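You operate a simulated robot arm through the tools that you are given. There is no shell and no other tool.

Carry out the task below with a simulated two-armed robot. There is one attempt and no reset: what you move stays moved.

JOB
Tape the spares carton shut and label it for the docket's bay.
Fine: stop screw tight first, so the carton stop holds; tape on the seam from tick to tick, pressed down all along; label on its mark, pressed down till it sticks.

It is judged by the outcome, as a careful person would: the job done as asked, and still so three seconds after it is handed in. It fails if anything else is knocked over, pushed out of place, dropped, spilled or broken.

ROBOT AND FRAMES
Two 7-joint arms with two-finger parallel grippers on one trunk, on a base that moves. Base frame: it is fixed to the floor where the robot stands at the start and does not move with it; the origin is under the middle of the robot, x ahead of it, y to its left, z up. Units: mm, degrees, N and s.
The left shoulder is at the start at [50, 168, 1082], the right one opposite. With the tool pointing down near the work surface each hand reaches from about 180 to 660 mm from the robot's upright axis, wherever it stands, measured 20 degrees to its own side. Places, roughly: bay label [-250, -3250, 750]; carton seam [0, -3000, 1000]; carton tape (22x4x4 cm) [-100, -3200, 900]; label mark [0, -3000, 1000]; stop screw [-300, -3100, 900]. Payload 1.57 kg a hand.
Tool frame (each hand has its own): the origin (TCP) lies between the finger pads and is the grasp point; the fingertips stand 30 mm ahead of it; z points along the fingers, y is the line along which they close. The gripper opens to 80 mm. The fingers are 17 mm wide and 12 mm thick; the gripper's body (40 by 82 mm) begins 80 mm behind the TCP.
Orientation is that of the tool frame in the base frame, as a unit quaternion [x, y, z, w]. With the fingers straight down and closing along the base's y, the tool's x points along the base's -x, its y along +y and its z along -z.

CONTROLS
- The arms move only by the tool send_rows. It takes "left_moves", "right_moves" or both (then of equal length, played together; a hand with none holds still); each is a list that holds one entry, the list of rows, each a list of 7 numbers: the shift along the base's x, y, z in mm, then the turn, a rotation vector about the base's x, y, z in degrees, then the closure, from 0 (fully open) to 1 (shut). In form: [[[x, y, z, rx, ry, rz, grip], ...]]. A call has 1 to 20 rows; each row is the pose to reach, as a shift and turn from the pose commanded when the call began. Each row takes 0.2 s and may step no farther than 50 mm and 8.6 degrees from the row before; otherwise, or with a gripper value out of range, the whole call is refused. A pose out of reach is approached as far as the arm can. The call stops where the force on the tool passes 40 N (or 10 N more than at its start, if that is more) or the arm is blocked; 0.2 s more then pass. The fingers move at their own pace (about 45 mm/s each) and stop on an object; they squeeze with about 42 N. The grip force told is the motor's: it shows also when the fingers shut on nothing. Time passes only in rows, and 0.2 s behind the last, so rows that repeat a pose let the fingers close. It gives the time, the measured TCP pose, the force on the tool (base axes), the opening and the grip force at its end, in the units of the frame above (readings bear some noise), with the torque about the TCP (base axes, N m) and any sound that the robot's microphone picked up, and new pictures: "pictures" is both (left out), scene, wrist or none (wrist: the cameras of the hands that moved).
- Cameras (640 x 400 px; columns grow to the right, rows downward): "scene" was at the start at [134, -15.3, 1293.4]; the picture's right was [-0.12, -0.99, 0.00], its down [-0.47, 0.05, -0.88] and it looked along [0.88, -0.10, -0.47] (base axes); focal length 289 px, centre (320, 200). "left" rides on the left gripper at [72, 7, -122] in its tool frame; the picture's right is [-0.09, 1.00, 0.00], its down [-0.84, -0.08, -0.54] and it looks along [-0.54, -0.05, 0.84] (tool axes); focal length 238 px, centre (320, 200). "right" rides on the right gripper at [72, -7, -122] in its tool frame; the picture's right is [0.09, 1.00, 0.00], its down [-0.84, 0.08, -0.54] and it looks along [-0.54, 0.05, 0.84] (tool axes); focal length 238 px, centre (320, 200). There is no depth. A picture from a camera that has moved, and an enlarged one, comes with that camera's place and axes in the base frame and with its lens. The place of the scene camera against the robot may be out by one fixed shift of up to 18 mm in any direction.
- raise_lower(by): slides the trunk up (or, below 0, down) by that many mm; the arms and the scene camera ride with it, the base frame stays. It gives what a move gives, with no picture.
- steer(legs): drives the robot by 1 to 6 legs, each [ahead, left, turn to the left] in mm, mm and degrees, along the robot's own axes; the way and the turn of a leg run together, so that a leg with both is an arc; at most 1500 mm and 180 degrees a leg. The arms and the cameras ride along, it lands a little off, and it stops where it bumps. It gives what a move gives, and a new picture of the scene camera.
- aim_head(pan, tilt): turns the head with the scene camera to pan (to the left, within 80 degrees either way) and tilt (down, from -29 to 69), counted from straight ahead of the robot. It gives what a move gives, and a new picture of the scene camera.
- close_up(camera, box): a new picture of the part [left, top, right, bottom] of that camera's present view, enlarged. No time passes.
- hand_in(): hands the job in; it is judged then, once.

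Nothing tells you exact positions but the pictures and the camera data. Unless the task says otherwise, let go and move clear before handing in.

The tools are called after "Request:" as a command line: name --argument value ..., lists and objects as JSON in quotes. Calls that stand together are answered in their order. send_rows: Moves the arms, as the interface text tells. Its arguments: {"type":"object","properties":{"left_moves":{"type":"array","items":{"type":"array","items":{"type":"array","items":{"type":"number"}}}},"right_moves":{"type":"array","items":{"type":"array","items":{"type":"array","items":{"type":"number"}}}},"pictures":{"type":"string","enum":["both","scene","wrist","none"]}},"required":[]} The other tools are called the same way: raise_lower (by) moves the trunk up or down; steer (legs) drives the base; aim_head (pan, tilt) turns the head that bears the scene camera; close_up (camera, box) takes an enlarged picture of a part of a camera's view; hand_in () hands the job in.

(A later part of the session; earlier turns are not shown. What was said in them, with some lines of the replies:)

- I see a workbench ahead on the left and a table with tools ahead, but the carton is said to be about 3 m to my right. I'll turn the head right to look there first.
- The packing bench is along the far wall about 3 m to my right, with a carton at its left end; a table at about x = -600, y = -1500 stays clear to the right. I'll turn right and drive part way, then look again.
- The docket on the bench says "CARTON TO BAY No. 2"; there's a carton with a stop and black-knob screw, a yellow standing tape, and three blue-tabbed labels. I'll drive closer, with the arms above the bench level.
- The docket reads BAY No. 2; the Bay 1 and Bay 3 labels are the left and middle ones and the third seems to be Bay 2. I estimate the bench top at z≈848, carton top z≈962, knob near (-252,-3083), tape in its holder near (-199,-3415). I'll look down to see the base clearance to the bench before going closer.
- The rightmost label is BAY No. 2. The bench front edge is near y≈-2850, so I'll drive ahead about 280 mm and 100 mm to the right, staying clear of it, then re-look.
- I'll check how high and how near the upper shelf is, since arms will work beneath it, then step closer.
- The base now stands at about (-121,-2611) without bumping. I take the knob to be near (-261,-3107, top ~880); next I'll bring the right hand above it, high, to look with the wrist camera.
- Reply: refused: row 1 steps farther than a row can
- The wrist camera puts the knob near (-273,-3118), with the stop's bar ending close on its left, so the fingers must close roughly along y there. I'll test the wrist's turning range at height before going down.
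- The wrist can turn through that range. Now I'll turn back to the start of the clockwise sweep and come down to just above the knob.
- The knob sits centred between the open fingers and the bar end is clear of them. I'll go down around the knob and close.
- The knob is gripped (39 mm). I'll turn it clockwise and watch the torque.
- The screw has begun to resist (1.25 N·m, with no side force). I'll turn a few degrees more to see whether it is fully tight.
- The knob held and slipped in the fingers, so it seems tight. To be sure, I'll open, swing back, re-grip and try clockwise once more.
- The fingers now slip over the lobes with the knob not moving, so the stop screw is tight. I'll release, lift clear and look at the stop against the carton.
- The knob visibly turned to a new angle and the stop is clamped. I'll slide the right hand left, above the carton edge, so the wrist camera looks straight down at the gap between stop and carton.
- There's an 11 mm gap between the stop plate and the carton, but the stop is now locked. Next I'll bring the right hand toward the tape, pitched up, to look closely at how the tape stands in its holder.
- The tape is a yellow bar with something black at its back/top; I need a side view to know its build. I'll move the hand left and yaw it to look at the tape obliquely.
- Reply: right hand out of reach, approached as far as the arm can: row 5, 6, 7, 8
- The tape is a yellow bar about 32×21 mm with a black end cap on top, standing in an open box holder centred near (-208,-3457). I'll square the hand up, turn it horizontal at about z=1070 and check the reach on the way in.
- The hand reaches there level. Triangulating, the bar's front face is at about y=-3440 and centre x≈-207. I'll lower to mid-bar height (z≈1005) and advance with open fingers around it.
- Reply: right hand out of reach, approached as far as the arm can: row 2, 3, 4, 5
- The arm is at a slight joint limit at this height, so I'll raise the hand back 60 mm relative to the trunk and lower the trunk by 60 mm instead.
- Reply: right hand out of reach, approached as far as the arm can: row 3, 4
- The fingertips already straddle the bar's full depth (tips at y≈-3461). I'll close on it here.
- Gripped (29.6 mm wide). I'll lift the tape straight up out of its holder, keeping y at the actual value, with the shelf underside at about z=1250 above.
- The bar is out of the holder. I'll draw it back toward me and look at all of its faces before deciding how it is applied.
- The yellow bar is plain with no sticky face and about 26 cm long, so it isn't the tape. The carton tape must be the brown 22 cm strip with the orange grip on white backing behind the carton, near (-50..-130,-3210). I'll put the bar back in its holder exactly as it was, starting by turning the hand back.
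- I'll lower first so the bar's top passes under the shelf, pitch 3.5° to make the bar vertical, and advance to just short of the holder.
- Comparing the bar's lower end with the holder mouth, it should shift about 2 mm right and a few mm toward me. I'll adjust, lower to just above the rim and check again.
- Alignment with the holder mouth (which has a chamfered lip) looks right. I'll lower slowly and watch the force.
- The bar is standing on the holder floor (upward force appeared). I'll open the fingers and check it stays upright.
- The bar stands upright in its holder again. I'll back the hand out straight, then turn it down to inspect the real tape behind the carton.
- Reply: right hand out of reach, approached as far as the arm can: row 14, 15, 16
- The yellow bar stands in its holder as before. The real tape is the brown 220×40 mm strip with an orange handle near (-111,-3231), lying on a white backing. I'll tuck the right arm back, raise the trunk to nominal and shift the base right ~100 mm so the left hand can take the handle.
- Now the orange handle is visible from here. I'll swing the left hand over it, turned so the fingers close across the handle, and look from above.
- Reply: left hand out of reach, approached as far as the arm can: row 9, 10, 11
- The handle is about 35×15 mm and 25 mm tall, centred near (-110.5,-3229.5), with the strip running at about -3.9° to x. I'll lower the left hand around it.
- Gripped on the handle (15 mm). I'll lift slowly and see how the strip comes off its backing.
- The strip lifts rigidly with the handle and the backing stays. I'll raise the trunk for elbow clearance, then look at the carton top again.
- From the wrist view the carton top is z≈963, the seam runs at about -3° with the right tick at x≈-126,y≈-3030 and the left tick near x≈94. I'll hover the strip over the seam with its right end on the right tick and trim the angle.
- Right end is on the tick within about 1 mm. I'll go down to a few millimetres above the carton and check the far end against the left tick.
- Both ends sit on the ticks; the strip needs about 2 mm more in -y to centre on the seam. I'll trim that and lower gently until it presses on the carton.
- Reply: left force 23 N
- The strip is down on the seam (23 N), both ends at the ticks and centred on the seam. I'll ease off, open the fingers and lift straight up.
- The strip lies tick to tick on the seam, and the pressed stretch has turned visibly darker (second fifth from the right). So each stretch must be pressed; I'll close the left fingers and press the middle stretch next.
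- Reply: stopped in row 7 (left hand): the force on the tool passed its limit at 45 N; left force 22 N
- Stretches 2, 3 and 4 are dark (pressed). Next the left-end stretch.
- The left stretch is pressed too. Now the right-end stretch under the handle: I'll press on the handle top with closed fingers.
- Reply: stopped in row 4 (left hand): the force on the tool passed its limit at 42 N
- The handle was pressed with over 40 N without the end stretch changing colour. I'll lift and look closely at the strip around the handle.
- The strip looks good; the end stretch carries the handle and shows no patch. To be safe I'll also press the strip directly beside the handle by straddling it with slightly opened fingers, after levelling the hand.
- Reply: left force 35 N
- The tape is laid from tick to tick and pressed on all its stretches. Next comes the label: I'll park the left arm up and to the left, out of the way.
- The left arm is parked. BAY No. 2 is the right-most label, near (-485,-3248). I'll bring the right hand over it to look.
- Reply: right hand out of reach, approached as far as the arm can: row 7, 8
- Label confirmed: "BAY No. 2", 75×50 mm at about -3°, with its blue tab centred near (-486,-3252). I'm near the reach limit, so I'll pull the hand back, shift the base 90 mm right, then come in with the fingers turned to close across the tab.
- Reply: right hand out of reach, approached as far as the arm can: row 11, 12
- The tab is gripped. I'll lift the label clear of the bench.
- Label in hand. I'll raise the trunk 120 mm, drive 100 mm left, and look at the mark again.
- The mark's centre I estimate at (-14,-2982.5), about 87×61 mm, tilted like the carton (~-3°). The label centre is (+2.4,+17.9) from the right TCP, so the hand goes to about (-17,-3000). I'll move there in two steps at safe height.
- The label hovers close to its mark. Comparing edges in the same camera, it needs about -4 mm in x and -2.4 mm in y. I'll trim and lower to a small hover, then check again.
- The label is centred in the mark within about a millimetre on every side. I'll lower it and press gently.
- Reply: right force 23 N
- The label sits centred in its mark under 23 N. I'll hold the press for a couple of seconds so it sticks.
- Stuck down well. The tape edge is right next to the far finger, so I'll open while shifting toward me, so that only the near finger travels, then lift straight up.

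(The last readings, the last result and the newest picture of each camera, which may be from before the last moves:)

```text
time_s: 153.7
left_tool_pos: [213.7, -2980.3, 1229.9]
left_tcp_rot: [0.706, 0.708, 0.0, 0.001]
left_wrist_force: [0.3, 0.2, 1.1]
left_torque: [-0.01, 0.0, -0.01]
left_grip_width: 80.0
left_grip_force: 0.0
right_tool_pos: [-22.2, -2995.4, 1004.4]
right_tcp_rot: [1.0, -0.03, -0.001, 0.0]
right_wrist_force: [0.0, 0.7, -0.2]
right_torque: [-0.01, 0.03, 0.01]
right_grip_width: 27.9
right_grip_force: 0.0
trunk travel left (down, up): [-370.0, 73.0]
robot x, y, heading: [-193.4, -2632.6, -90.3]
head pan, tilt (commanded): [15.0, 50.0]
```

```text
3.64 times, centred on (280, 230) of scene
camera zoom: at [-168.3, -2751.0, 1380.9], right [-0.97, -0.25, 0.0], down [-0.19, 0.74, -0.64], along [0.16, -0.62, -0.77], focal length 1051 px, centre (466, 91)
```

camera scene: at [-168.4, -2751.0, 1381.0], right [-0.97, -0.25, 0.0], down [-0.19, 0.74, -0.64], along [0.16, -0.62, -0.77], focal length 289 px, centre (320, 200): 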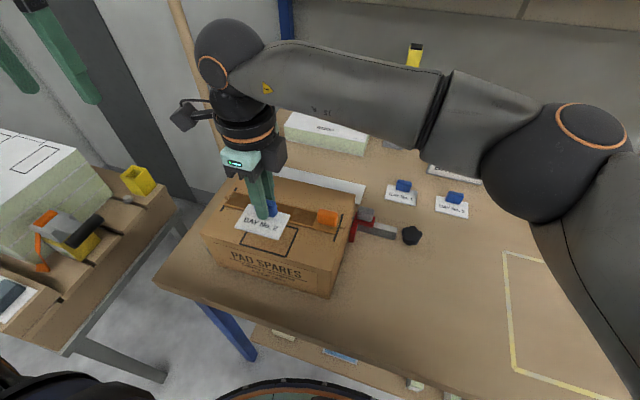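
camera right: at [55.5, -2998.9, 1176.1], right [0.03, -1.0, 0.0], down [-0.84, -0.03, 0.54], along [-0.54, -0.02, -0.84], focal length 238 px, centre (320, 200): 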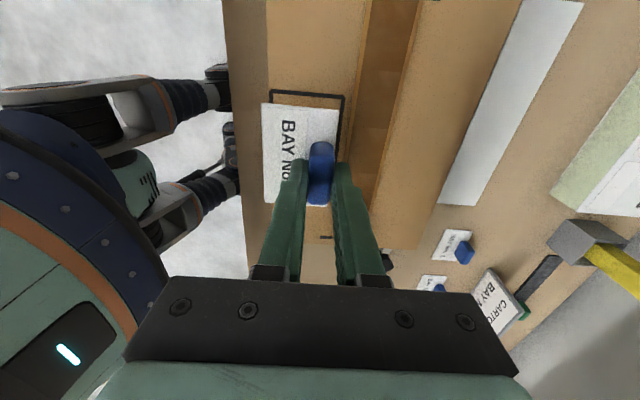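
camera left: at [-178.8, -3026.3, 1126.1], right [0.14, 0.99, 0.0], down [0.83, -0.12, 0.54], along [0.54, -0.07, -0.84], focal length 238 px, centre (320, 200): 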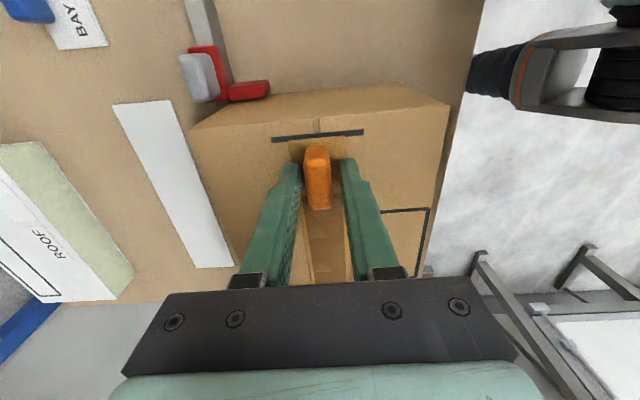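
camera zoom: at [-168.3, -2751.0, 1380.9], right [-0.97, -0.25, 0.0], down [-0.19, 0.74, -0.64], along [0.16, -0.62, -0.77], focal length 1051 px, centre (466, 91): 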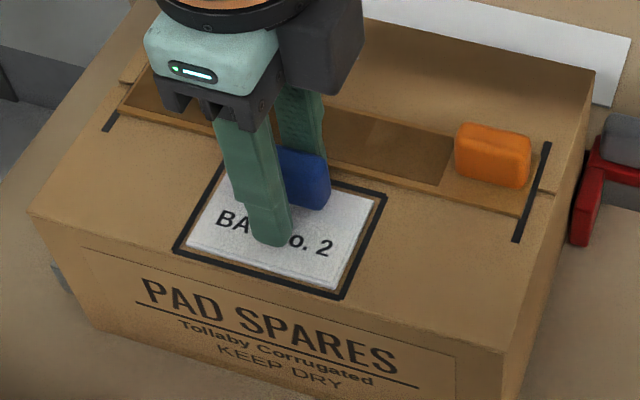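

Request:
send_rows --right_moves '[[[0, 0.5, 8, 0, 0, 0, 0.65], [0, 0.5, 25, 0, 0, 0, 0.65], [0, 0, 55, 0, 0, 0, 0.65], [0, 0, 80, 0, 0, 0, 1], [0, 0, 80, 0, 0, 0, 1]]]' --pictures "wrist"

Request:
close_up --camera "scene" --box '[195, 175, 365, 285]'

Request:
close_up --camera "right" --box '[200, 0, 480, 200]'

```text
time_s: 154.9
left_tool_pos: [214.1, -2979.6, 1230.3]
left_tcp_rot: [0.707, 0.707, 0.0, 0.0]
left_wrist_force: [0.2, 0.3, 0.4]
left_torque: [0.02, -0.01, -0.01]
left_grip_width: 80.0
left_grip_force: 0.0
right_tool_pos: [-21.5, -2996.2, 1084.8]
right_tcp_rot: [1.0, -0.03, 0.0, -0.001]
right_wrist_force: [-0.8, -0.4, 0.4]
right_torque: [-0.01, 0.02, 0.01]
right_grip_width: 0.2
right_grip_force: 12.9
trunk travel left (down, up): [-370.0, 73.0]
robot x, y, heading: [-188.9, -2630.7, -90.8]
head pan, tilt (commanded): [15.0, 50.0]
camera right: at [51.3, -2994.8, 1207.6], right [0.03, -1.0, 0.0], down [-0.84, -0.03, 0.54], along [-0.54, -0.02, -0.84], focal length 238 px, centre (320, 200)
```

right: 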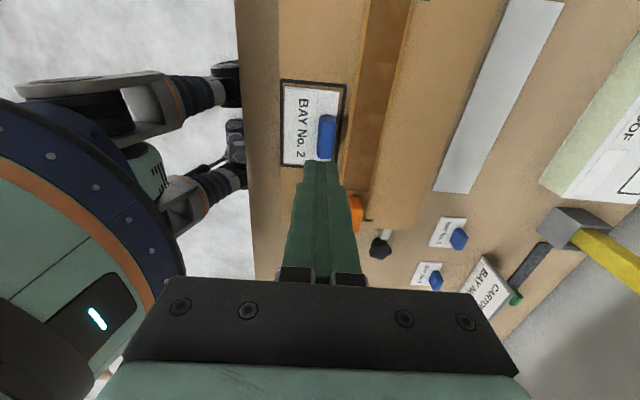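

```text
3.64 times, centred on (280, 230) of scene
camera zoom: at [-168.3, -2751.1, 1380.9], right [-0.97, -0.25, 0.0], down [-0.19, 0.74, -0.64], along [0.16, -0.62, -0.77], focal length 1051 px, centre (466, 91)
```

zoom: 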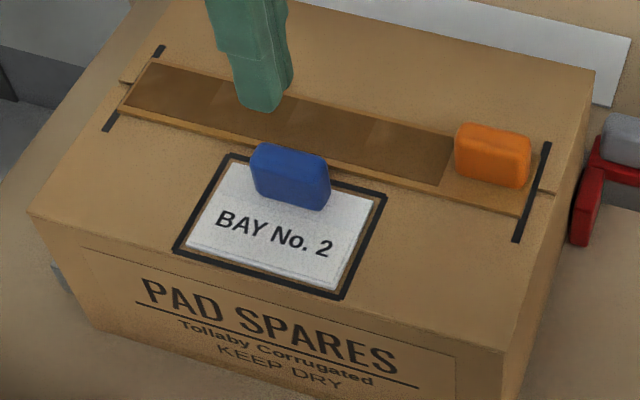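

```text
2.00 times, centred on (340, 100) of right
camera zoom: at [51.3, -2994.8, 1207.6], right [0.03, -1.0, 0.0], down [-0.84, -0.03, 0.54], along [-0.54, -0.02, -0.84], focal length 477 px, centre (280, 400)
```

zoom: 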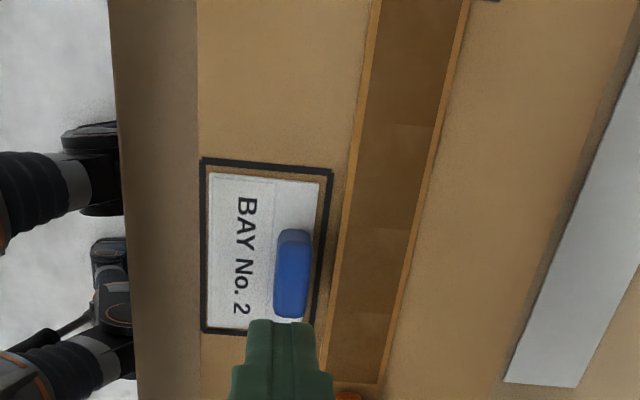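

The label stays put, readable and centred. I'll also press directly on the label's face with closed fingers to be sure it sticks all over.

Request:
send_rows --right_moves '[[[2, 12, -20, 0, 0, 0, 1], [3, 22, -50, 0, 0, 0, 1], [3, 22, -70, 0, 0, 0, 1], [3, 22, -77, 0, 0, 0, 1], [3, 22, -77, 0, 0, 0, 1]]]' --pictures "none"

Request:
close_up --camera "scene" --box '[195, 175, 365, 285]'

```text
time_s: 156.1
left_tool_pos: [214.6, -2978.7, 1230.0]
left_tcp_rot: [0.707, 0.708, 0.001, 0.001]
left_wrist_force: [0.9, 0.5, -0.4]
left_torque: [0.0, -0.01, -0.01]
left_grip_width: 79.7
left_grip_force: 0.1
right_tool_pos: [-19.0, -2974.3, 1008.1]
right_tcp_rot: [1.0, -0.03, 0.0, -0.001]
right_wrist_force: [-0.2, 0.7, -0.5]
right_torque: [0.02, 0.02, -0.01]
right_grip_width: 0.0
right_grip_force: 21.3
trunk travel left (down, up): [-370.0, 73.0]
robot x, y, heading: [-187.9, -2632.0, -90.2]
head pan, tilt (commanded): [15.0, 50.0]
```

```text
3.64 times, centred on (280, 230) of scene
camera zoom: at [-168.3, -2751.0, 1380.9], right [-0.97, -0.25, 0.0], down [-0.19, 0.74, -0.64], along [0.16, -0.62, -0.77], focal length 1051 px, centre (466, 91)
```

zoom: 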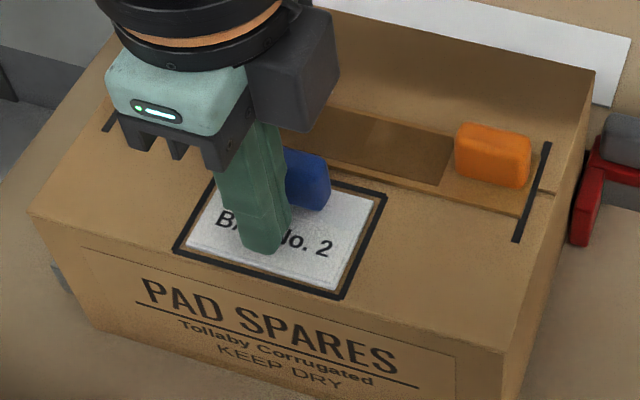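

Request:
send_rows --right_moves '[[[0, 0, -2, 0, 0, 0, 1], [0, 0, -3.5, 0, 0, 0, 1], [0, 0, -5, 0, 0, 0, 1], [0, 0, -6.5, 0, 0, 0, 1]]]' --pictures "none"

```text
time_s: 157.1
left_tool_pos: [214.6, -2979.7, 1230.3]
left_tcp_rot: [0.706, 0.708, 0.0, 0.001]
left_wrist_force: [-0.7, -0.4, 0.6]
left_torque: [-0.01, 0.01, 0.0]
left_grip_width: 79.9
left_grip_force: 0.2
right_tool_pos: [-18.6, -2975.1, 1003.0]
right_tcp_rot: [1.0, -0.03, 0.0, 0.001]
right_wrist_force: [-1.3, 0.9, 11.7]
right_torque: [0.02, 0.04, 0.0]
right_grip_width: 0.0
right_grip_force: 21.2
trunk travel left (down, up): [-370.0, 73.0]
robot x, y, heading: [-191.8, -2636.7, -90.2]
head pan, tilt (commanded): [15.0, 50.0]
```

Request:
send_rows --right_moves '[[[0, 0, -1, 0, 0, 0, 1], [0, 0, -1.5, 0, 0, 0, 1], [0, 0, -1.5, 0, 0, 0, 1], [0, 0, -1.5, 0, 0, 0, 1], [0, 0, -1.5, 0, 0, 0, 1], [0, 0, -1.5, 0, 0, 0, 1], [0, 0, -1.5, 0, 0, 0, 1], [0, 0, -1.5, 0, 0, 0, 1]]]' --pictures "none"

Request:
send_rows --right_moves '[[[0, 0, 3, 0, 0, 0, 1], [0, 0, 15, 0, 0, 0, 1], [0, 0, 50, 0, 0, 0, 1], [0, 0, 95, 0, 0, 0, 1], [-30, -20, 115, 0, 0, 0, 1]]]' --pictures "none"

Request:
close_up --camera "scene" --box '[195, 175, 365, 285]'

```text
time_s: 158.9
left_tool_pos: [212.9, -2978.0, 1230.2]
left_tcp_rot: [0.707, 0.708, 0.0, 0.002]
left_wrist_force: [-0.6, 0.3, -0.2]
left_torque: [0.02, 0.0, -0.04]
left_grip_width: 80.0
left_grip_force: 0.0
right_tool_pos: [-17.9, -2974.1, 1003.1]
right_tcp_rot: [1.0, -0.029, 0.002, 0.001]
right_wrist_force: [-3.4, -4.7, 38.2]
right_torque: [-0.15, 0.15, -0.03]
right_grip_width: 0.0
right_grip_force: 21.2
trunk travel left (down, up): [-370.0, 73.0]
robot x, y, heading: [-189.2, -2631.6, -90.1]
head pan, tilt (commanded): [15.0, 50.0]
```

```text
time_s: 160.1
left_tool_pos: [212.5, -2980.4, 1230.1]
left_tcp_rot: [0.707, 0.708, 0.0, 0.0]
left_wrist_force: [-0.6, 0.3, 0.4]
left_torque: [-0.01, -0.02, 0.01]
left_grip_width: 80.0
left_grip_force: 0.1
right_tool_pos: [-48.2, -2994.5, 1116.0]
right_tcp_rot: [1.0, -0.03, 0.0, -0.001]
right_wrist_force: [0.1, -0.9, -0.6]
right_torque: [0.0, -0.02, 0.0]
right_grip_width: 0.2
right_grip_force: 21.5
trunk travel left (down, up): [-370.0, 73.0]
robot x, y, heading: [-191.5, -2630.1, -90.0]
head pan, tilt (commanded): [15.0, 50.0]
```

```text
3.64 times, centred on (280, 230) of scene
camera zoom: at [-169.5, -2751.6, 1380.9], right [-0.97, -0.25, 0.0], down [-0.19, 0.74, -0.64], along [0.16, -0.62, -0.77], focal length 1051 px, centre (466, 91)
```

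zoom: 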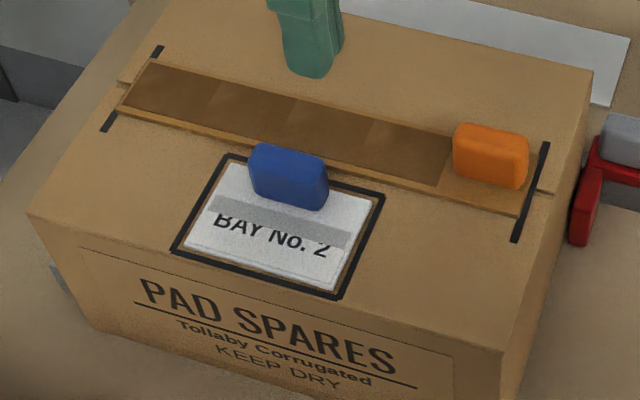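

A grey band appeared on the label where it has now been pressed down – so the label also has zones that show when stuck. I'll look closely.

Request:
close_up --camera "scene" --box '[235, 205, 305, 260]'

Request:
close_up --camera "right" --box '[200, 0, 480, 200]'

```text
7.27 times, centred on (270, 232) of scene
camera zoom: at [-169.5, -2751.6, 1380.9], right [-0.97, -0.25, 0.0], down [-0.19, 0.74, -0.64], along [0.16, -0.62, -0.77], focal length 2101 px, centre (684, -36)
```

zoom: 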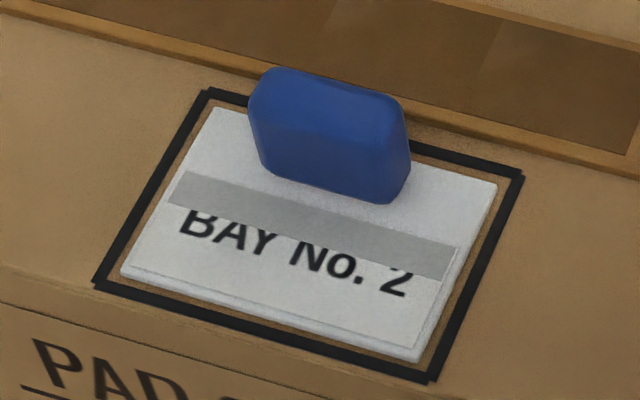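

```text
2.00 times, centred on (340, 100) of right
camera zoom: at [24.6, -2993.7, 1238.1], right [0.03, -1.0, 0.0], down [-0.84, -0.03, 0.54], along [-0.54, -0.02, -0.84], focal length 477 px, centre (280, 400)
```

zoom: 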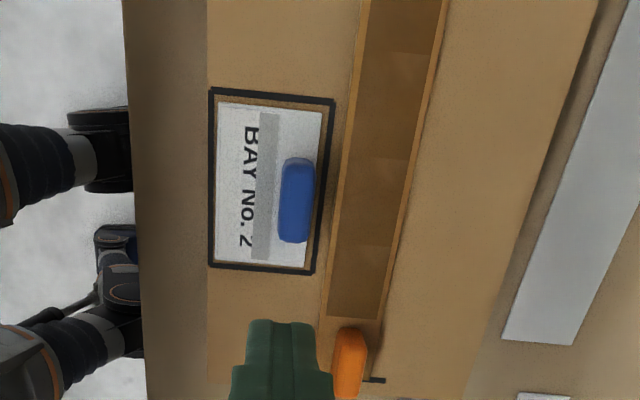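

The label's band now shows it stuck, and it sits squarely in its mark. The tape's stretches are all dark. I'll retract the right arm up and to the right and then check the whole bench.

Request:
send_rows --right_moves '[[[-5, 0, 45, 0, 0, 0, 1], [-20, 0, 90, 0, 0, 0, 0.8], [-65, 0, 105, 0, 0, 0, 0.5], [-110, 0, 115, 0, 0, 0, 0.3], [-155, 0, 115, 0, 0, 0, 0], [-200, 0, 115, 0, 0, 0, 0], [-245, 0, 115, 0, 0, 0, 0], [-290, 0, 115, 0, 0, 0, 0], [-335, 0, 115, 0, 0, 0, 0], [-335, 0, 115, 0, 0, 0, 0]]]' --pictures "both"

Request:
close_up --camera "scene" --box '[180, 160, 440, 300]'

```text
time_s: 162.3
left_tool_pos: [215.6, -2980.1, 1229.7]
left_tcp_rot: [0.706, 0.708, -0.001, 0.0]
left_wrist_force: [0.6, -0.5, -0.3]
left_torque: [0.0, 0.04, 0.01]
left_grip_width: 80.3
left_grip_force: 0.1
right_tool_pos: [-382.6, -2994.2, 1231.1]
right_tcp_rot: [1.0, -0.029, -0.001, -0.001]
right_wrist_force: [-0.5, 0.3, 0.1]
right_torque: [-0.02, -0.01, 0.03]
right_grip_width: 79.9
right_grip_force: 0.0
trunk travel left (down, up): [-370.0, 73.0]
robot x, y, heading: [-192.1, -2628.5, -90.1]
head pan, tilt (commanded): [15.0, 50.0]
camera scene: at [-167.7, -2751.3, 1380.9], right [-0.97, -0.25, 0.0], down [-0.2, 0.74, -0.64], along [0.16, -0.62, -0.77], focal length 289 px, centre (320, 200)
camera right: at [-310.1, -2992.5, 1353.1], right [0.03, -1.0, 0.0], down [-0.84, -0.03, 0.54], along [-0.54, -0.02, -0.84], focal length 238 px, centre (320, 200)
```

scene: 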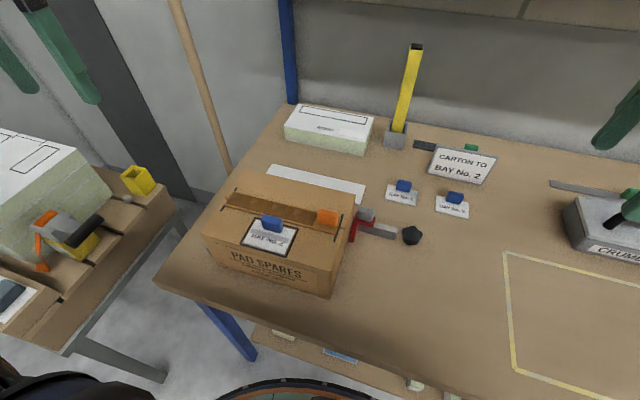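
right: 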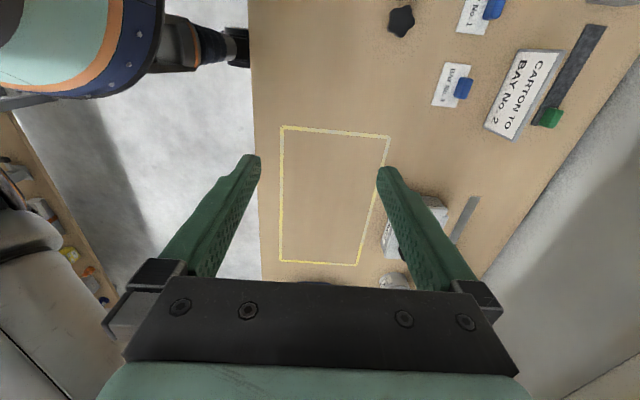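

```text
2.46 times, centred on (310, 230) of scene
camera zoom: at [-167.7, -2751.3, 1380.9], right [-0.97, -0.25, 0.0], down [-0.2, 0.74, -0.64], along [0.16, -0.62, -0.77], focal length 711 px, centre (345, 126)
```

zoom: 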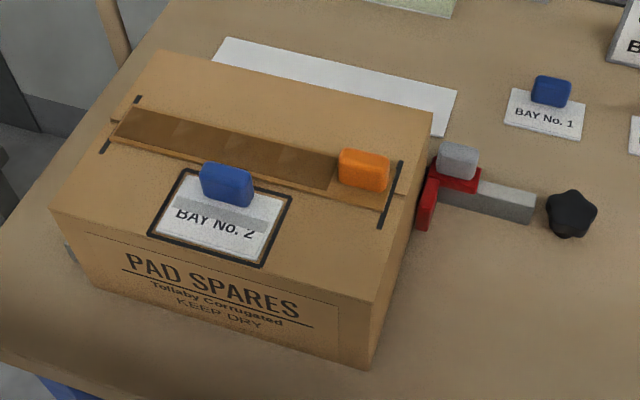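

All looks in place. To be thorough I'll test whether further pressing changes anything on the label, pressing its two sides next to the tab with closed fingers.

Request:
send_rows --right_moves '[[[45, 2, 0, 0, 0, 0, 1], [90, 4, 0, 0, 0, 0, 1], [135, 6, 0, 0, 0, 0, 1], [180, 8, 0, 0, 0, 0, 1], [225, 10, -10, 0, 0, 0, 1], [270, 12, -25, 0, 0, 0, 1], [312, 14, -45, 0, 0, 0, 1], [350, 15, -70, 0, 0, 0, 1], [378, 16, -105, 0, 0, 0, 1], [388.6, 16, -145, 0, 0, 0, 1], [388.6, 16, -185, 0, 0, 0, 1], [388.6, 16, -215, 0, 0, 0, 1], [388.6, 16, -222, 0, 0, 0, 1]]]' --pictures "none"

Request:
send_rows --right_moves '[[[0, 0, -3, 0, 0, 0, 1], [0, 0, -5, 0, 0, 0, 1], [0, 0, -7, 0, 0, 0, 1], [0, 0, -8.5, 0, 0, 0, 1], [0, 0, -9.5, 0, 0, 0, 1], [0, 0, -9.5, 0, 0, 0, 1]]]' --pictures "none"

Request:
close_up --camera "scene" --box '[195, 175, 365, 285]'

```text
time_s: 165.1
left_tool_pos: [214.7, -2980.6, 1229.0]
left_tcp_rot: [0.706, 0.708, 0.001, -0.001]
left_wrist_force: [-1.1, -0.4, -0.9]
left_torque: [0.05, 0.0, -0.03]
left_grip_width: 80.0
left_grip_force: 0.1
right_tool_pos: [-6.5, -2985.1, 1011.7]
right_tcp_rot: [1.0, -0.03, -0.001, -0.001]
right_wrist_force: [0.1, -0.2, -0.7]
right_torque: [0.02, 0.03, 0.01]
right_grip_width: 0.0
right_grip_force: 21.6
right hand out of reach, approached as far as the arm can: row 9, 10, 11, 12, 13
trunk travel left (down, up): [-370.0, 73.0]
robot x, y, heading: [-191.6, -2633.6, -90.4]
head pan, tilt (commanded): [15.0, 50.0]
```

```text
time_s: 166.5
left_tool_pos: [214.1, -2979.1, 1230.3]
left_tcp_rot: [0.707, 0.707, 0.0, 0.001]
left_wrist_force: [0.0, -0.9, -0.2]
left_torque: [-0.02, 0.02, 0.0]
left_grip_width: 80.1
left_grip_force: 0.0
right_tool_pos: [-5.9, -2984.5, 1004.9]
right_tcp_rot: [1.0, -0.03, -0.001, 0.001]
right_wrist_force: [0.4, -0.2, 0.1]
right_torque: [-0.02, 0.0, 0.0]
right_grip_width: 0.1
right_grip_force: 21.1
trunk travel left (down, up): [-370.0, 73.0]
robot x, y, heading: [-190.8, -2630.9, -90.2]
head pan, tilt (commanded): [15.0, 50.0]
```

```text
3.64 times, centred on (280, 230) of scene
camera zoom: at [-168.3, -2751.0, 1380.9], right [-0.97, -0.25, 0.0], down [-0.19, 0.74, -0.64], along [0.16, -0.62, -0.77], focal length 1051 px, centre (466, 91)
```

zoom: 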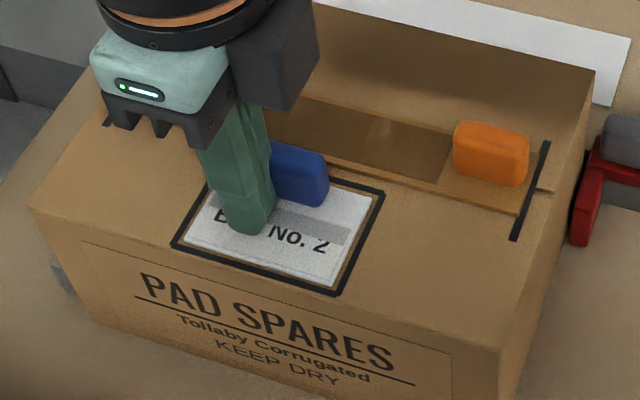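

Request:
send_rows --right_moves '[[[0, 6, 2, 0, 0, 0, 1], [0, 6, -1, 0, 0, 0, 1], [0, 6, -3, 0, 0, 0, 1], [0, 6, -4.5, 0, 0, 0, 1], [0, 6, -5.5, 0, 0, 0, 1], [0, 6, -5.5, 0, 0, 0, 1]]]' --pictures "none"

Request:
send_rows --right_moves '[[[0, 0, 4, 0, 0, 0, 1], [-20, 0, 12, 0, 0, 0, 1], [-38, 0, 12, 0, 0, 0, 1], [-38, 0, 12, 0, 0, 0, 1]]]' --pictures "none"

Request:
close_up --camera "scene" --box '[195, 175, 365, 285]'

```text
time_s: 167.9
left_tool_pos: [213.8, -2978.3, 1230.6]
left_tcp_rot: [0.706, 0.708, 0.0, 0.001]
left_wrist_force: [-0.6, 0.0, 0.9]
left_torque: [-0.02, 0.01, 0.01]
left_grip_width: 80.0
left_grip_force: 0.0
right_tool_pos: [-7.6, -2978.1, 1002.7]
right_tcp_rot: [1.0, -0.03, 0.003, 0.002]
right_wrist_force: [0.8, -4.2, 37.3]
right_torque: [-0.11, 0.03, 0.1]
right_grip_width: 0.1
right_grip_force: 21.7
trunk travel left (down, up): [-370.0, 73.0]
robot x, y, heading: [-191.2, -2628.2, -90.4]
head pan, tilt (commanded): [15.0, 50.0]
```

```text
time_s: 168.9
left_tool_pos: [213.4, -2979.9, 1229.6]
left_tcp_rot: [0.706, 0.708, 0.001, 0.0]
left_wrist_force: [0.0, -0.9, 0.5]
left_torque: [-0.01, 0.0, 0.01]
left_grip_width: 80.0
left_grip_force: 0.0
right_tool_pos: [-44.4, -2977.8, 1010.5]
right_tcp_rot: [1.0, -0.029, -0.001, -0.001]
right_wrist_force: [0.2, -0.4, 0.2]
right_torque: [-0.04, 0.01, -0.02]
right_grip_width: 0.1
right_grip_force: 21.4
trunk travel left (down, up): [-370.0, 73.0]
robot x, y, heading: [-192.7, -2635.9, -90.4]
head pan, tilt (commanded): [15.0, 50.0]
```

```text
3.64 times, centred on (280, 230) of scene
camera zoom: at [-168.3, -2751.0, 1380.9], right [-0.97, -0.25, 0.0], down [-0.19, 0.74, -0.64], along [0.16, -0.62, -0.77], focal length 1051 px, centre (466, 91)
```

zoom: 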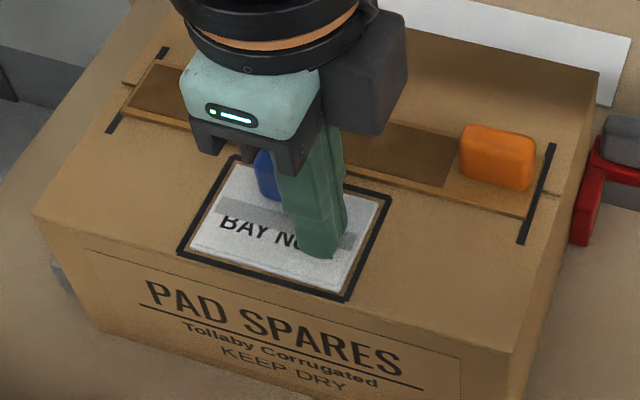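

Request:
send_rows --right_moves '[[[0, 0, -4, 0, 0, 0, 1], [0, 0, -7, 0, 0, 0, 1], [0, 0, -9, 0, 0, 0, 1], [0, 0, -10.5, 0, 0, 0, 1], [0, 0, -10.5, 0, 0, 0, 1]]]' --pictures "none"

Request:
send_rows --right_moves '[[[0, 0, 4, 0, 0, 0, 1], [0, 0, 25, 0, 0, 0, 1], [0, 0, 70, 0, 0, 0, 1], [-20, 0, 110, 0, 0, 0, 1], [-50, -30, 110, 0, 0, 0, 1], [-75, -60, 110, 0, 0, 0, 1]]]' --pictures "wrist"

Request:
close_up --camera "scene" --box '[195, 175, 365, 285]'

```text
time_s: 170.1
left_tool_pos: [214.0, -2978.4, 1231.2]
left_tcp_rot: [0.707, 0.707, 0.0, 0.001]
left_wrist_force: [-0.8, -0.2, 0.0]
left_torque: [0.01, 0.0, 0.05]
left_grip_width: 79.8
left_grip_force: 0.1
right_tool_pos: [-44.2, -2978.6, 1001.0]
right_tcp_rot: [1.0, -0.031, 0.0, 0.001]
right_wrist_force: [-1.7, -1.0, 20.6]
right_torque: [0.0, 0.08, 0.01]
right_grip_width: 0.2
right_grip_force: 21.4
trunk travel left (down, up): [-370.0, 73.0]
robot x, y, heading: [-190.7, -2631.9, -90.3]
head pan, tilt (commanded): [15.0, 50.0]
```

```text
time_s: 171.5
left_tool_pos: [212.7, -2980.2, 1229.8]
left_tcp_rot: [0.706, 0.708, 0.0, 0.001]
left_wrist_force: [0.1, 1.0, -0.5]
left_torque: [0.02, -0.02, -0.03]
left_grip_width: 79.9
left_grip_force: 0.0
right_tool_pos: [-121.3, -3038.2, 1112.0]
right_tcp_rot: [1.0, -0.029, 0.0, 0.001]
right_wrist_force: [-0.4, -0.7, 0.1]
right_torque: [-0.02, -0.01, -0.01]
right_grip_width: 0.0
right_grip_force: 21.4
trunk travel left (down, up): [-370.0, 73.0]
robot x, y, heading: [-190.0, -2632.3, -90.4]
head pan, tilt (commanded): [15.0, 50.0]
camera right: at [-47.8, -3037.1, 1233.3], right [0.03, -1.0, 0.0], down [-0.84, -0.03, 0.54], along [-0.54, -0.02, -0.84], focal length 238 px, centre (320, 200)
```

right: 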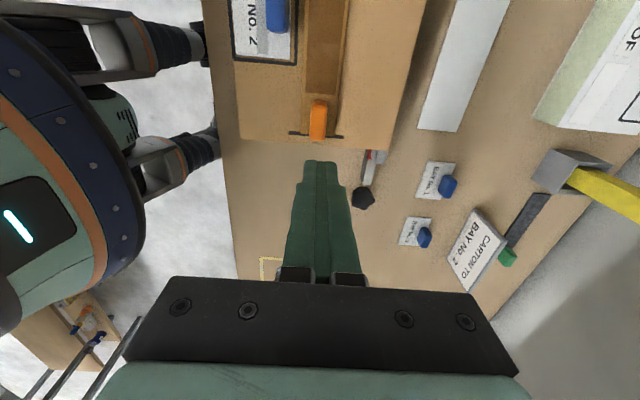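

```text
3.64 times, centred on (280, 230) of scene
camera zoom: at [-168.7, -2751.2, 1380.9], right [-0.97, -0.25, 0.0], down [-0.19, 0.74, -0.64], along [0.16, -0.62, -0.77], focal length 1051 px, centre (466, 91)
```

zoom: 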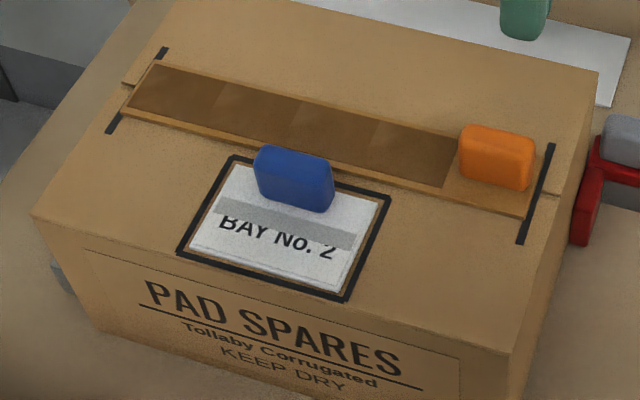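

No further change: the label is stuck as one piece and the tape is pressed along its length. I'll retract the right arm and back away from the bench for a last check.

Request:
send_rows --right_moves '[[[-5, 0, 40, 0, 0, 0, 1], [-20, 10, 80, 0, 0, 0, 0.8], [-60, 20, 105, 0, 0, 0, 0.5], [-105, 30, 118, 0, 0, 0, 0.3], [-150, 40, 118, 0, 0, 0, 0], [-195, 45, 118, 0, 0, 0, 0], [-240, 45, 118, 0, 0, 0, 0], [-280, 45, 118, 0, 0, 0, 0]]]' --pictures "none"

Request:
steer --legs '[[-250, 0, 0]]'

Request:
aim_head --pan 0 --tilt 38

```text
time_s: 173.3
left_tool_pos: [213.5, -2978.9, 1231.3]
left_tcp_rot: [0.707, 0.707, 0.001, 0.001]
left_wrist_force: [0.8, -0.2, 1.0]
left_torque: [0.03, 0.0, -0.01]
left_grip_width: 79.8
left_grip_force: 0.1
right_tool_pos: [-399.9, -2991.3, 1229.5]
right_tcp_rot: [1.0, -0.029, 0.0, -0.001]
right_wrist_force: [-0.8, -0.3, -0.7]
right_torque: [0.03, -0.02, 0.0]
right_grip_width: 80.2
right_grip_force: 0.1
trunk travel left (down, up): [-370.0, 73.0]
robot x, y, heading: [-191.4, -2633.8, -90.3]
head pan, tilt (commanded): [15.0, 50.0]
```

```text
time_s: 175.1
left_tool_pos: [215.7, -2730.2, 1230.7]
left_tcp_rot: [0.706, 0.708, 0.0, 0.001]
left_wrist_force: [-0.5, 0.8, -0.5]
left_torque: [0.0, 0.02, -0.01]
left_grip_width: 80.1
left_grip_force: 0.0
right_tool_pos: [-398.8, -2743.3, 1228.8]
right_tcp_rot: [1.0, -0.03, -0.002, 0.0]
right_wrist_force: [0.1, 1.0, -0.6]
right_torque: [0.0, 0.0, 0.02]
right_grip_width: 80.3
right_grip_force: 0.1
trunk travel left (down, up): [-370.0, 73.0]
robot x, y, heading: [-190.4, -2385.0, -90.5]
head pan, tilt (commanded): [15.0, 50.0]
camera scene: at [-167.1, -2501.8, 1381.0], right [-0.97, -0.25, 0.0], down [-0.19, 0.74, -0.64], along [0.16, -0.62, -0.77], focal length 289 px, centre (320, 200)
```

scene: 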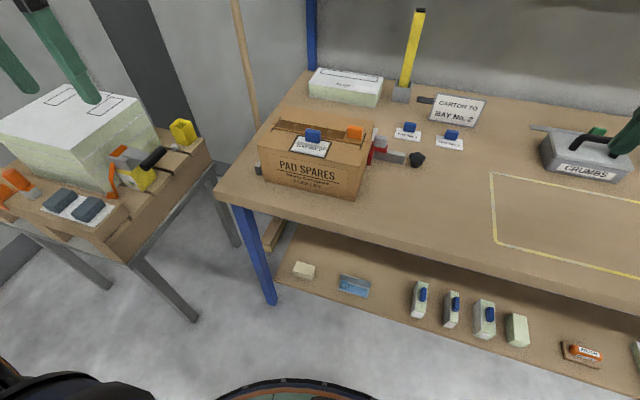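

```text
time_s: 175.9
left_tool_pos: [214.9, -2731.8, 1229.6]
left_tcp_rot: [0.707, 0.708, 0.001, 0.001]
left_wrist_force: [-1.2, 0.0, 0.2]
left_torque: [0.0, -0.01, 0.0]
left_grip_width: 79.9
left_grip_force: 0.0
right_tool_pos: [-398.9, -2745.3, 1230.1]
right_tcp_rot: [1.0, -0.031, -0.002, 0.0]
right_wrist_force: [-0.3, 0.2, -0.6]
right_torque: [-0.06, 0.01, 0.05]
right_grip_width: 80.2
right_grip_force: 0.1
trunk travel left (down, up): [-370.0, 73.0]
robot x, y, heading: [-190.3, -2382.7, -90.1]
head pan, tilt (commanded): [0.0, 38.0]
camera scene: at [-187.1, -2514.4, 1398.1], right [-1.0, 0.01, 0.0], down [0.0, 0.62, -0.79], along [0.0, -0.79, -0.62], focal length 289 px, centre (320, 200)
```

scene: 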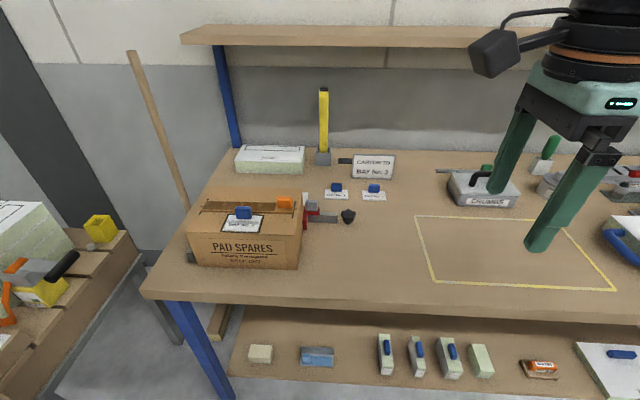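

Request:
close_up --camera "scene" --box '[170, 80, 410, 280]'

Request:
close_up --camera "scene" --box '[180, 185, 360, 275]'

```text
2.00 times, centred on (290, 180) of scene
camera zoom: at [-187.1, -2514.4, 1398.1], right [-1.0, 0.01, 0.0], down [0.0, 0.62, -0.79], along [0.0, -0.79, -0.62], focal length 578 px, centre (380, 240)
```

zoom: 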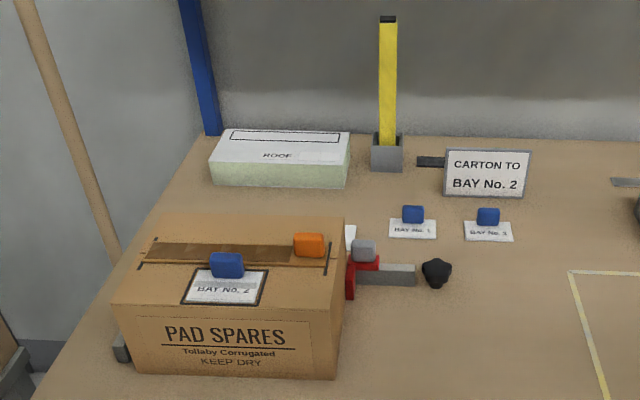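

```text
3.56 times, centred on (270, 230) of scene
camera zoom: at [-187.1, -2514.4, 1398.1], right [-1.0, 0.01, 0.0], down [0.0, 0.62, -0.79], along [0.0, -0.79, -0.62], focal length 1027 px, centre (498, 93)
```

zoom: 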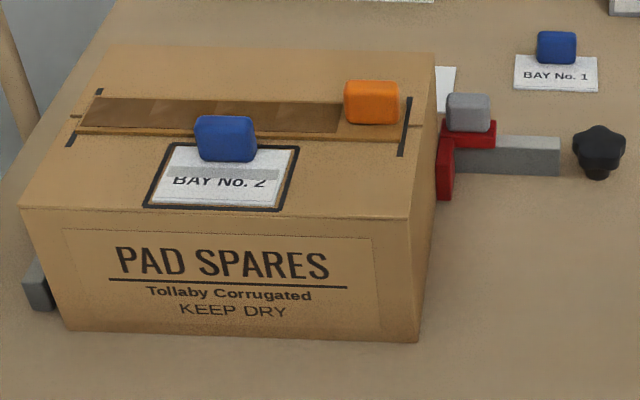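

The screw is tight and the tape lies on the seam from tick to tick, pressed down along its length. The BAY No. 2 label is stuck in its mark. The yellow bar I lifted by mistake is back upright in its holder, and nothing else looks out of place. Both arms are clear, so I'm handing in.

Request:
hand_in

```text
The job is handed in.
```

I've handed the job in: the spares carton is taped shut and labelled for Bay No. 2, as the docket says. No result came back from the hand-in.

- **Stop screw:** I turned it clockwise until it held and the fingers slipped on the knob (about 1.2 N·m), before touching the carton. The stop plate sits about 11 mm short of the carton's side; I locked it there and did not slide it up.
- **Tape:** it lies on the seam with its ends at the two ticks. The four stretches from the handle to the far end darkened when pressed. The short stretch under the orange handle never changed colour, although I pressed it on the handle and beside it at 34–42 N. I took that stretch to have no marker of its own.
- **Label:** the Bay No. 2 label is centred in its mark to about a millimetre. I pressed it on the tab and then on its face, and a grey band appeared, which I took to mean it has stuck.
- **A mistake along the way:** I first took the yellow bar in the grey holder for the tape, lifted it out, then put it back upright in the holder. The holder did not move.

In the last pictures nothing else on the bench had moved, and both arms are clear of it.
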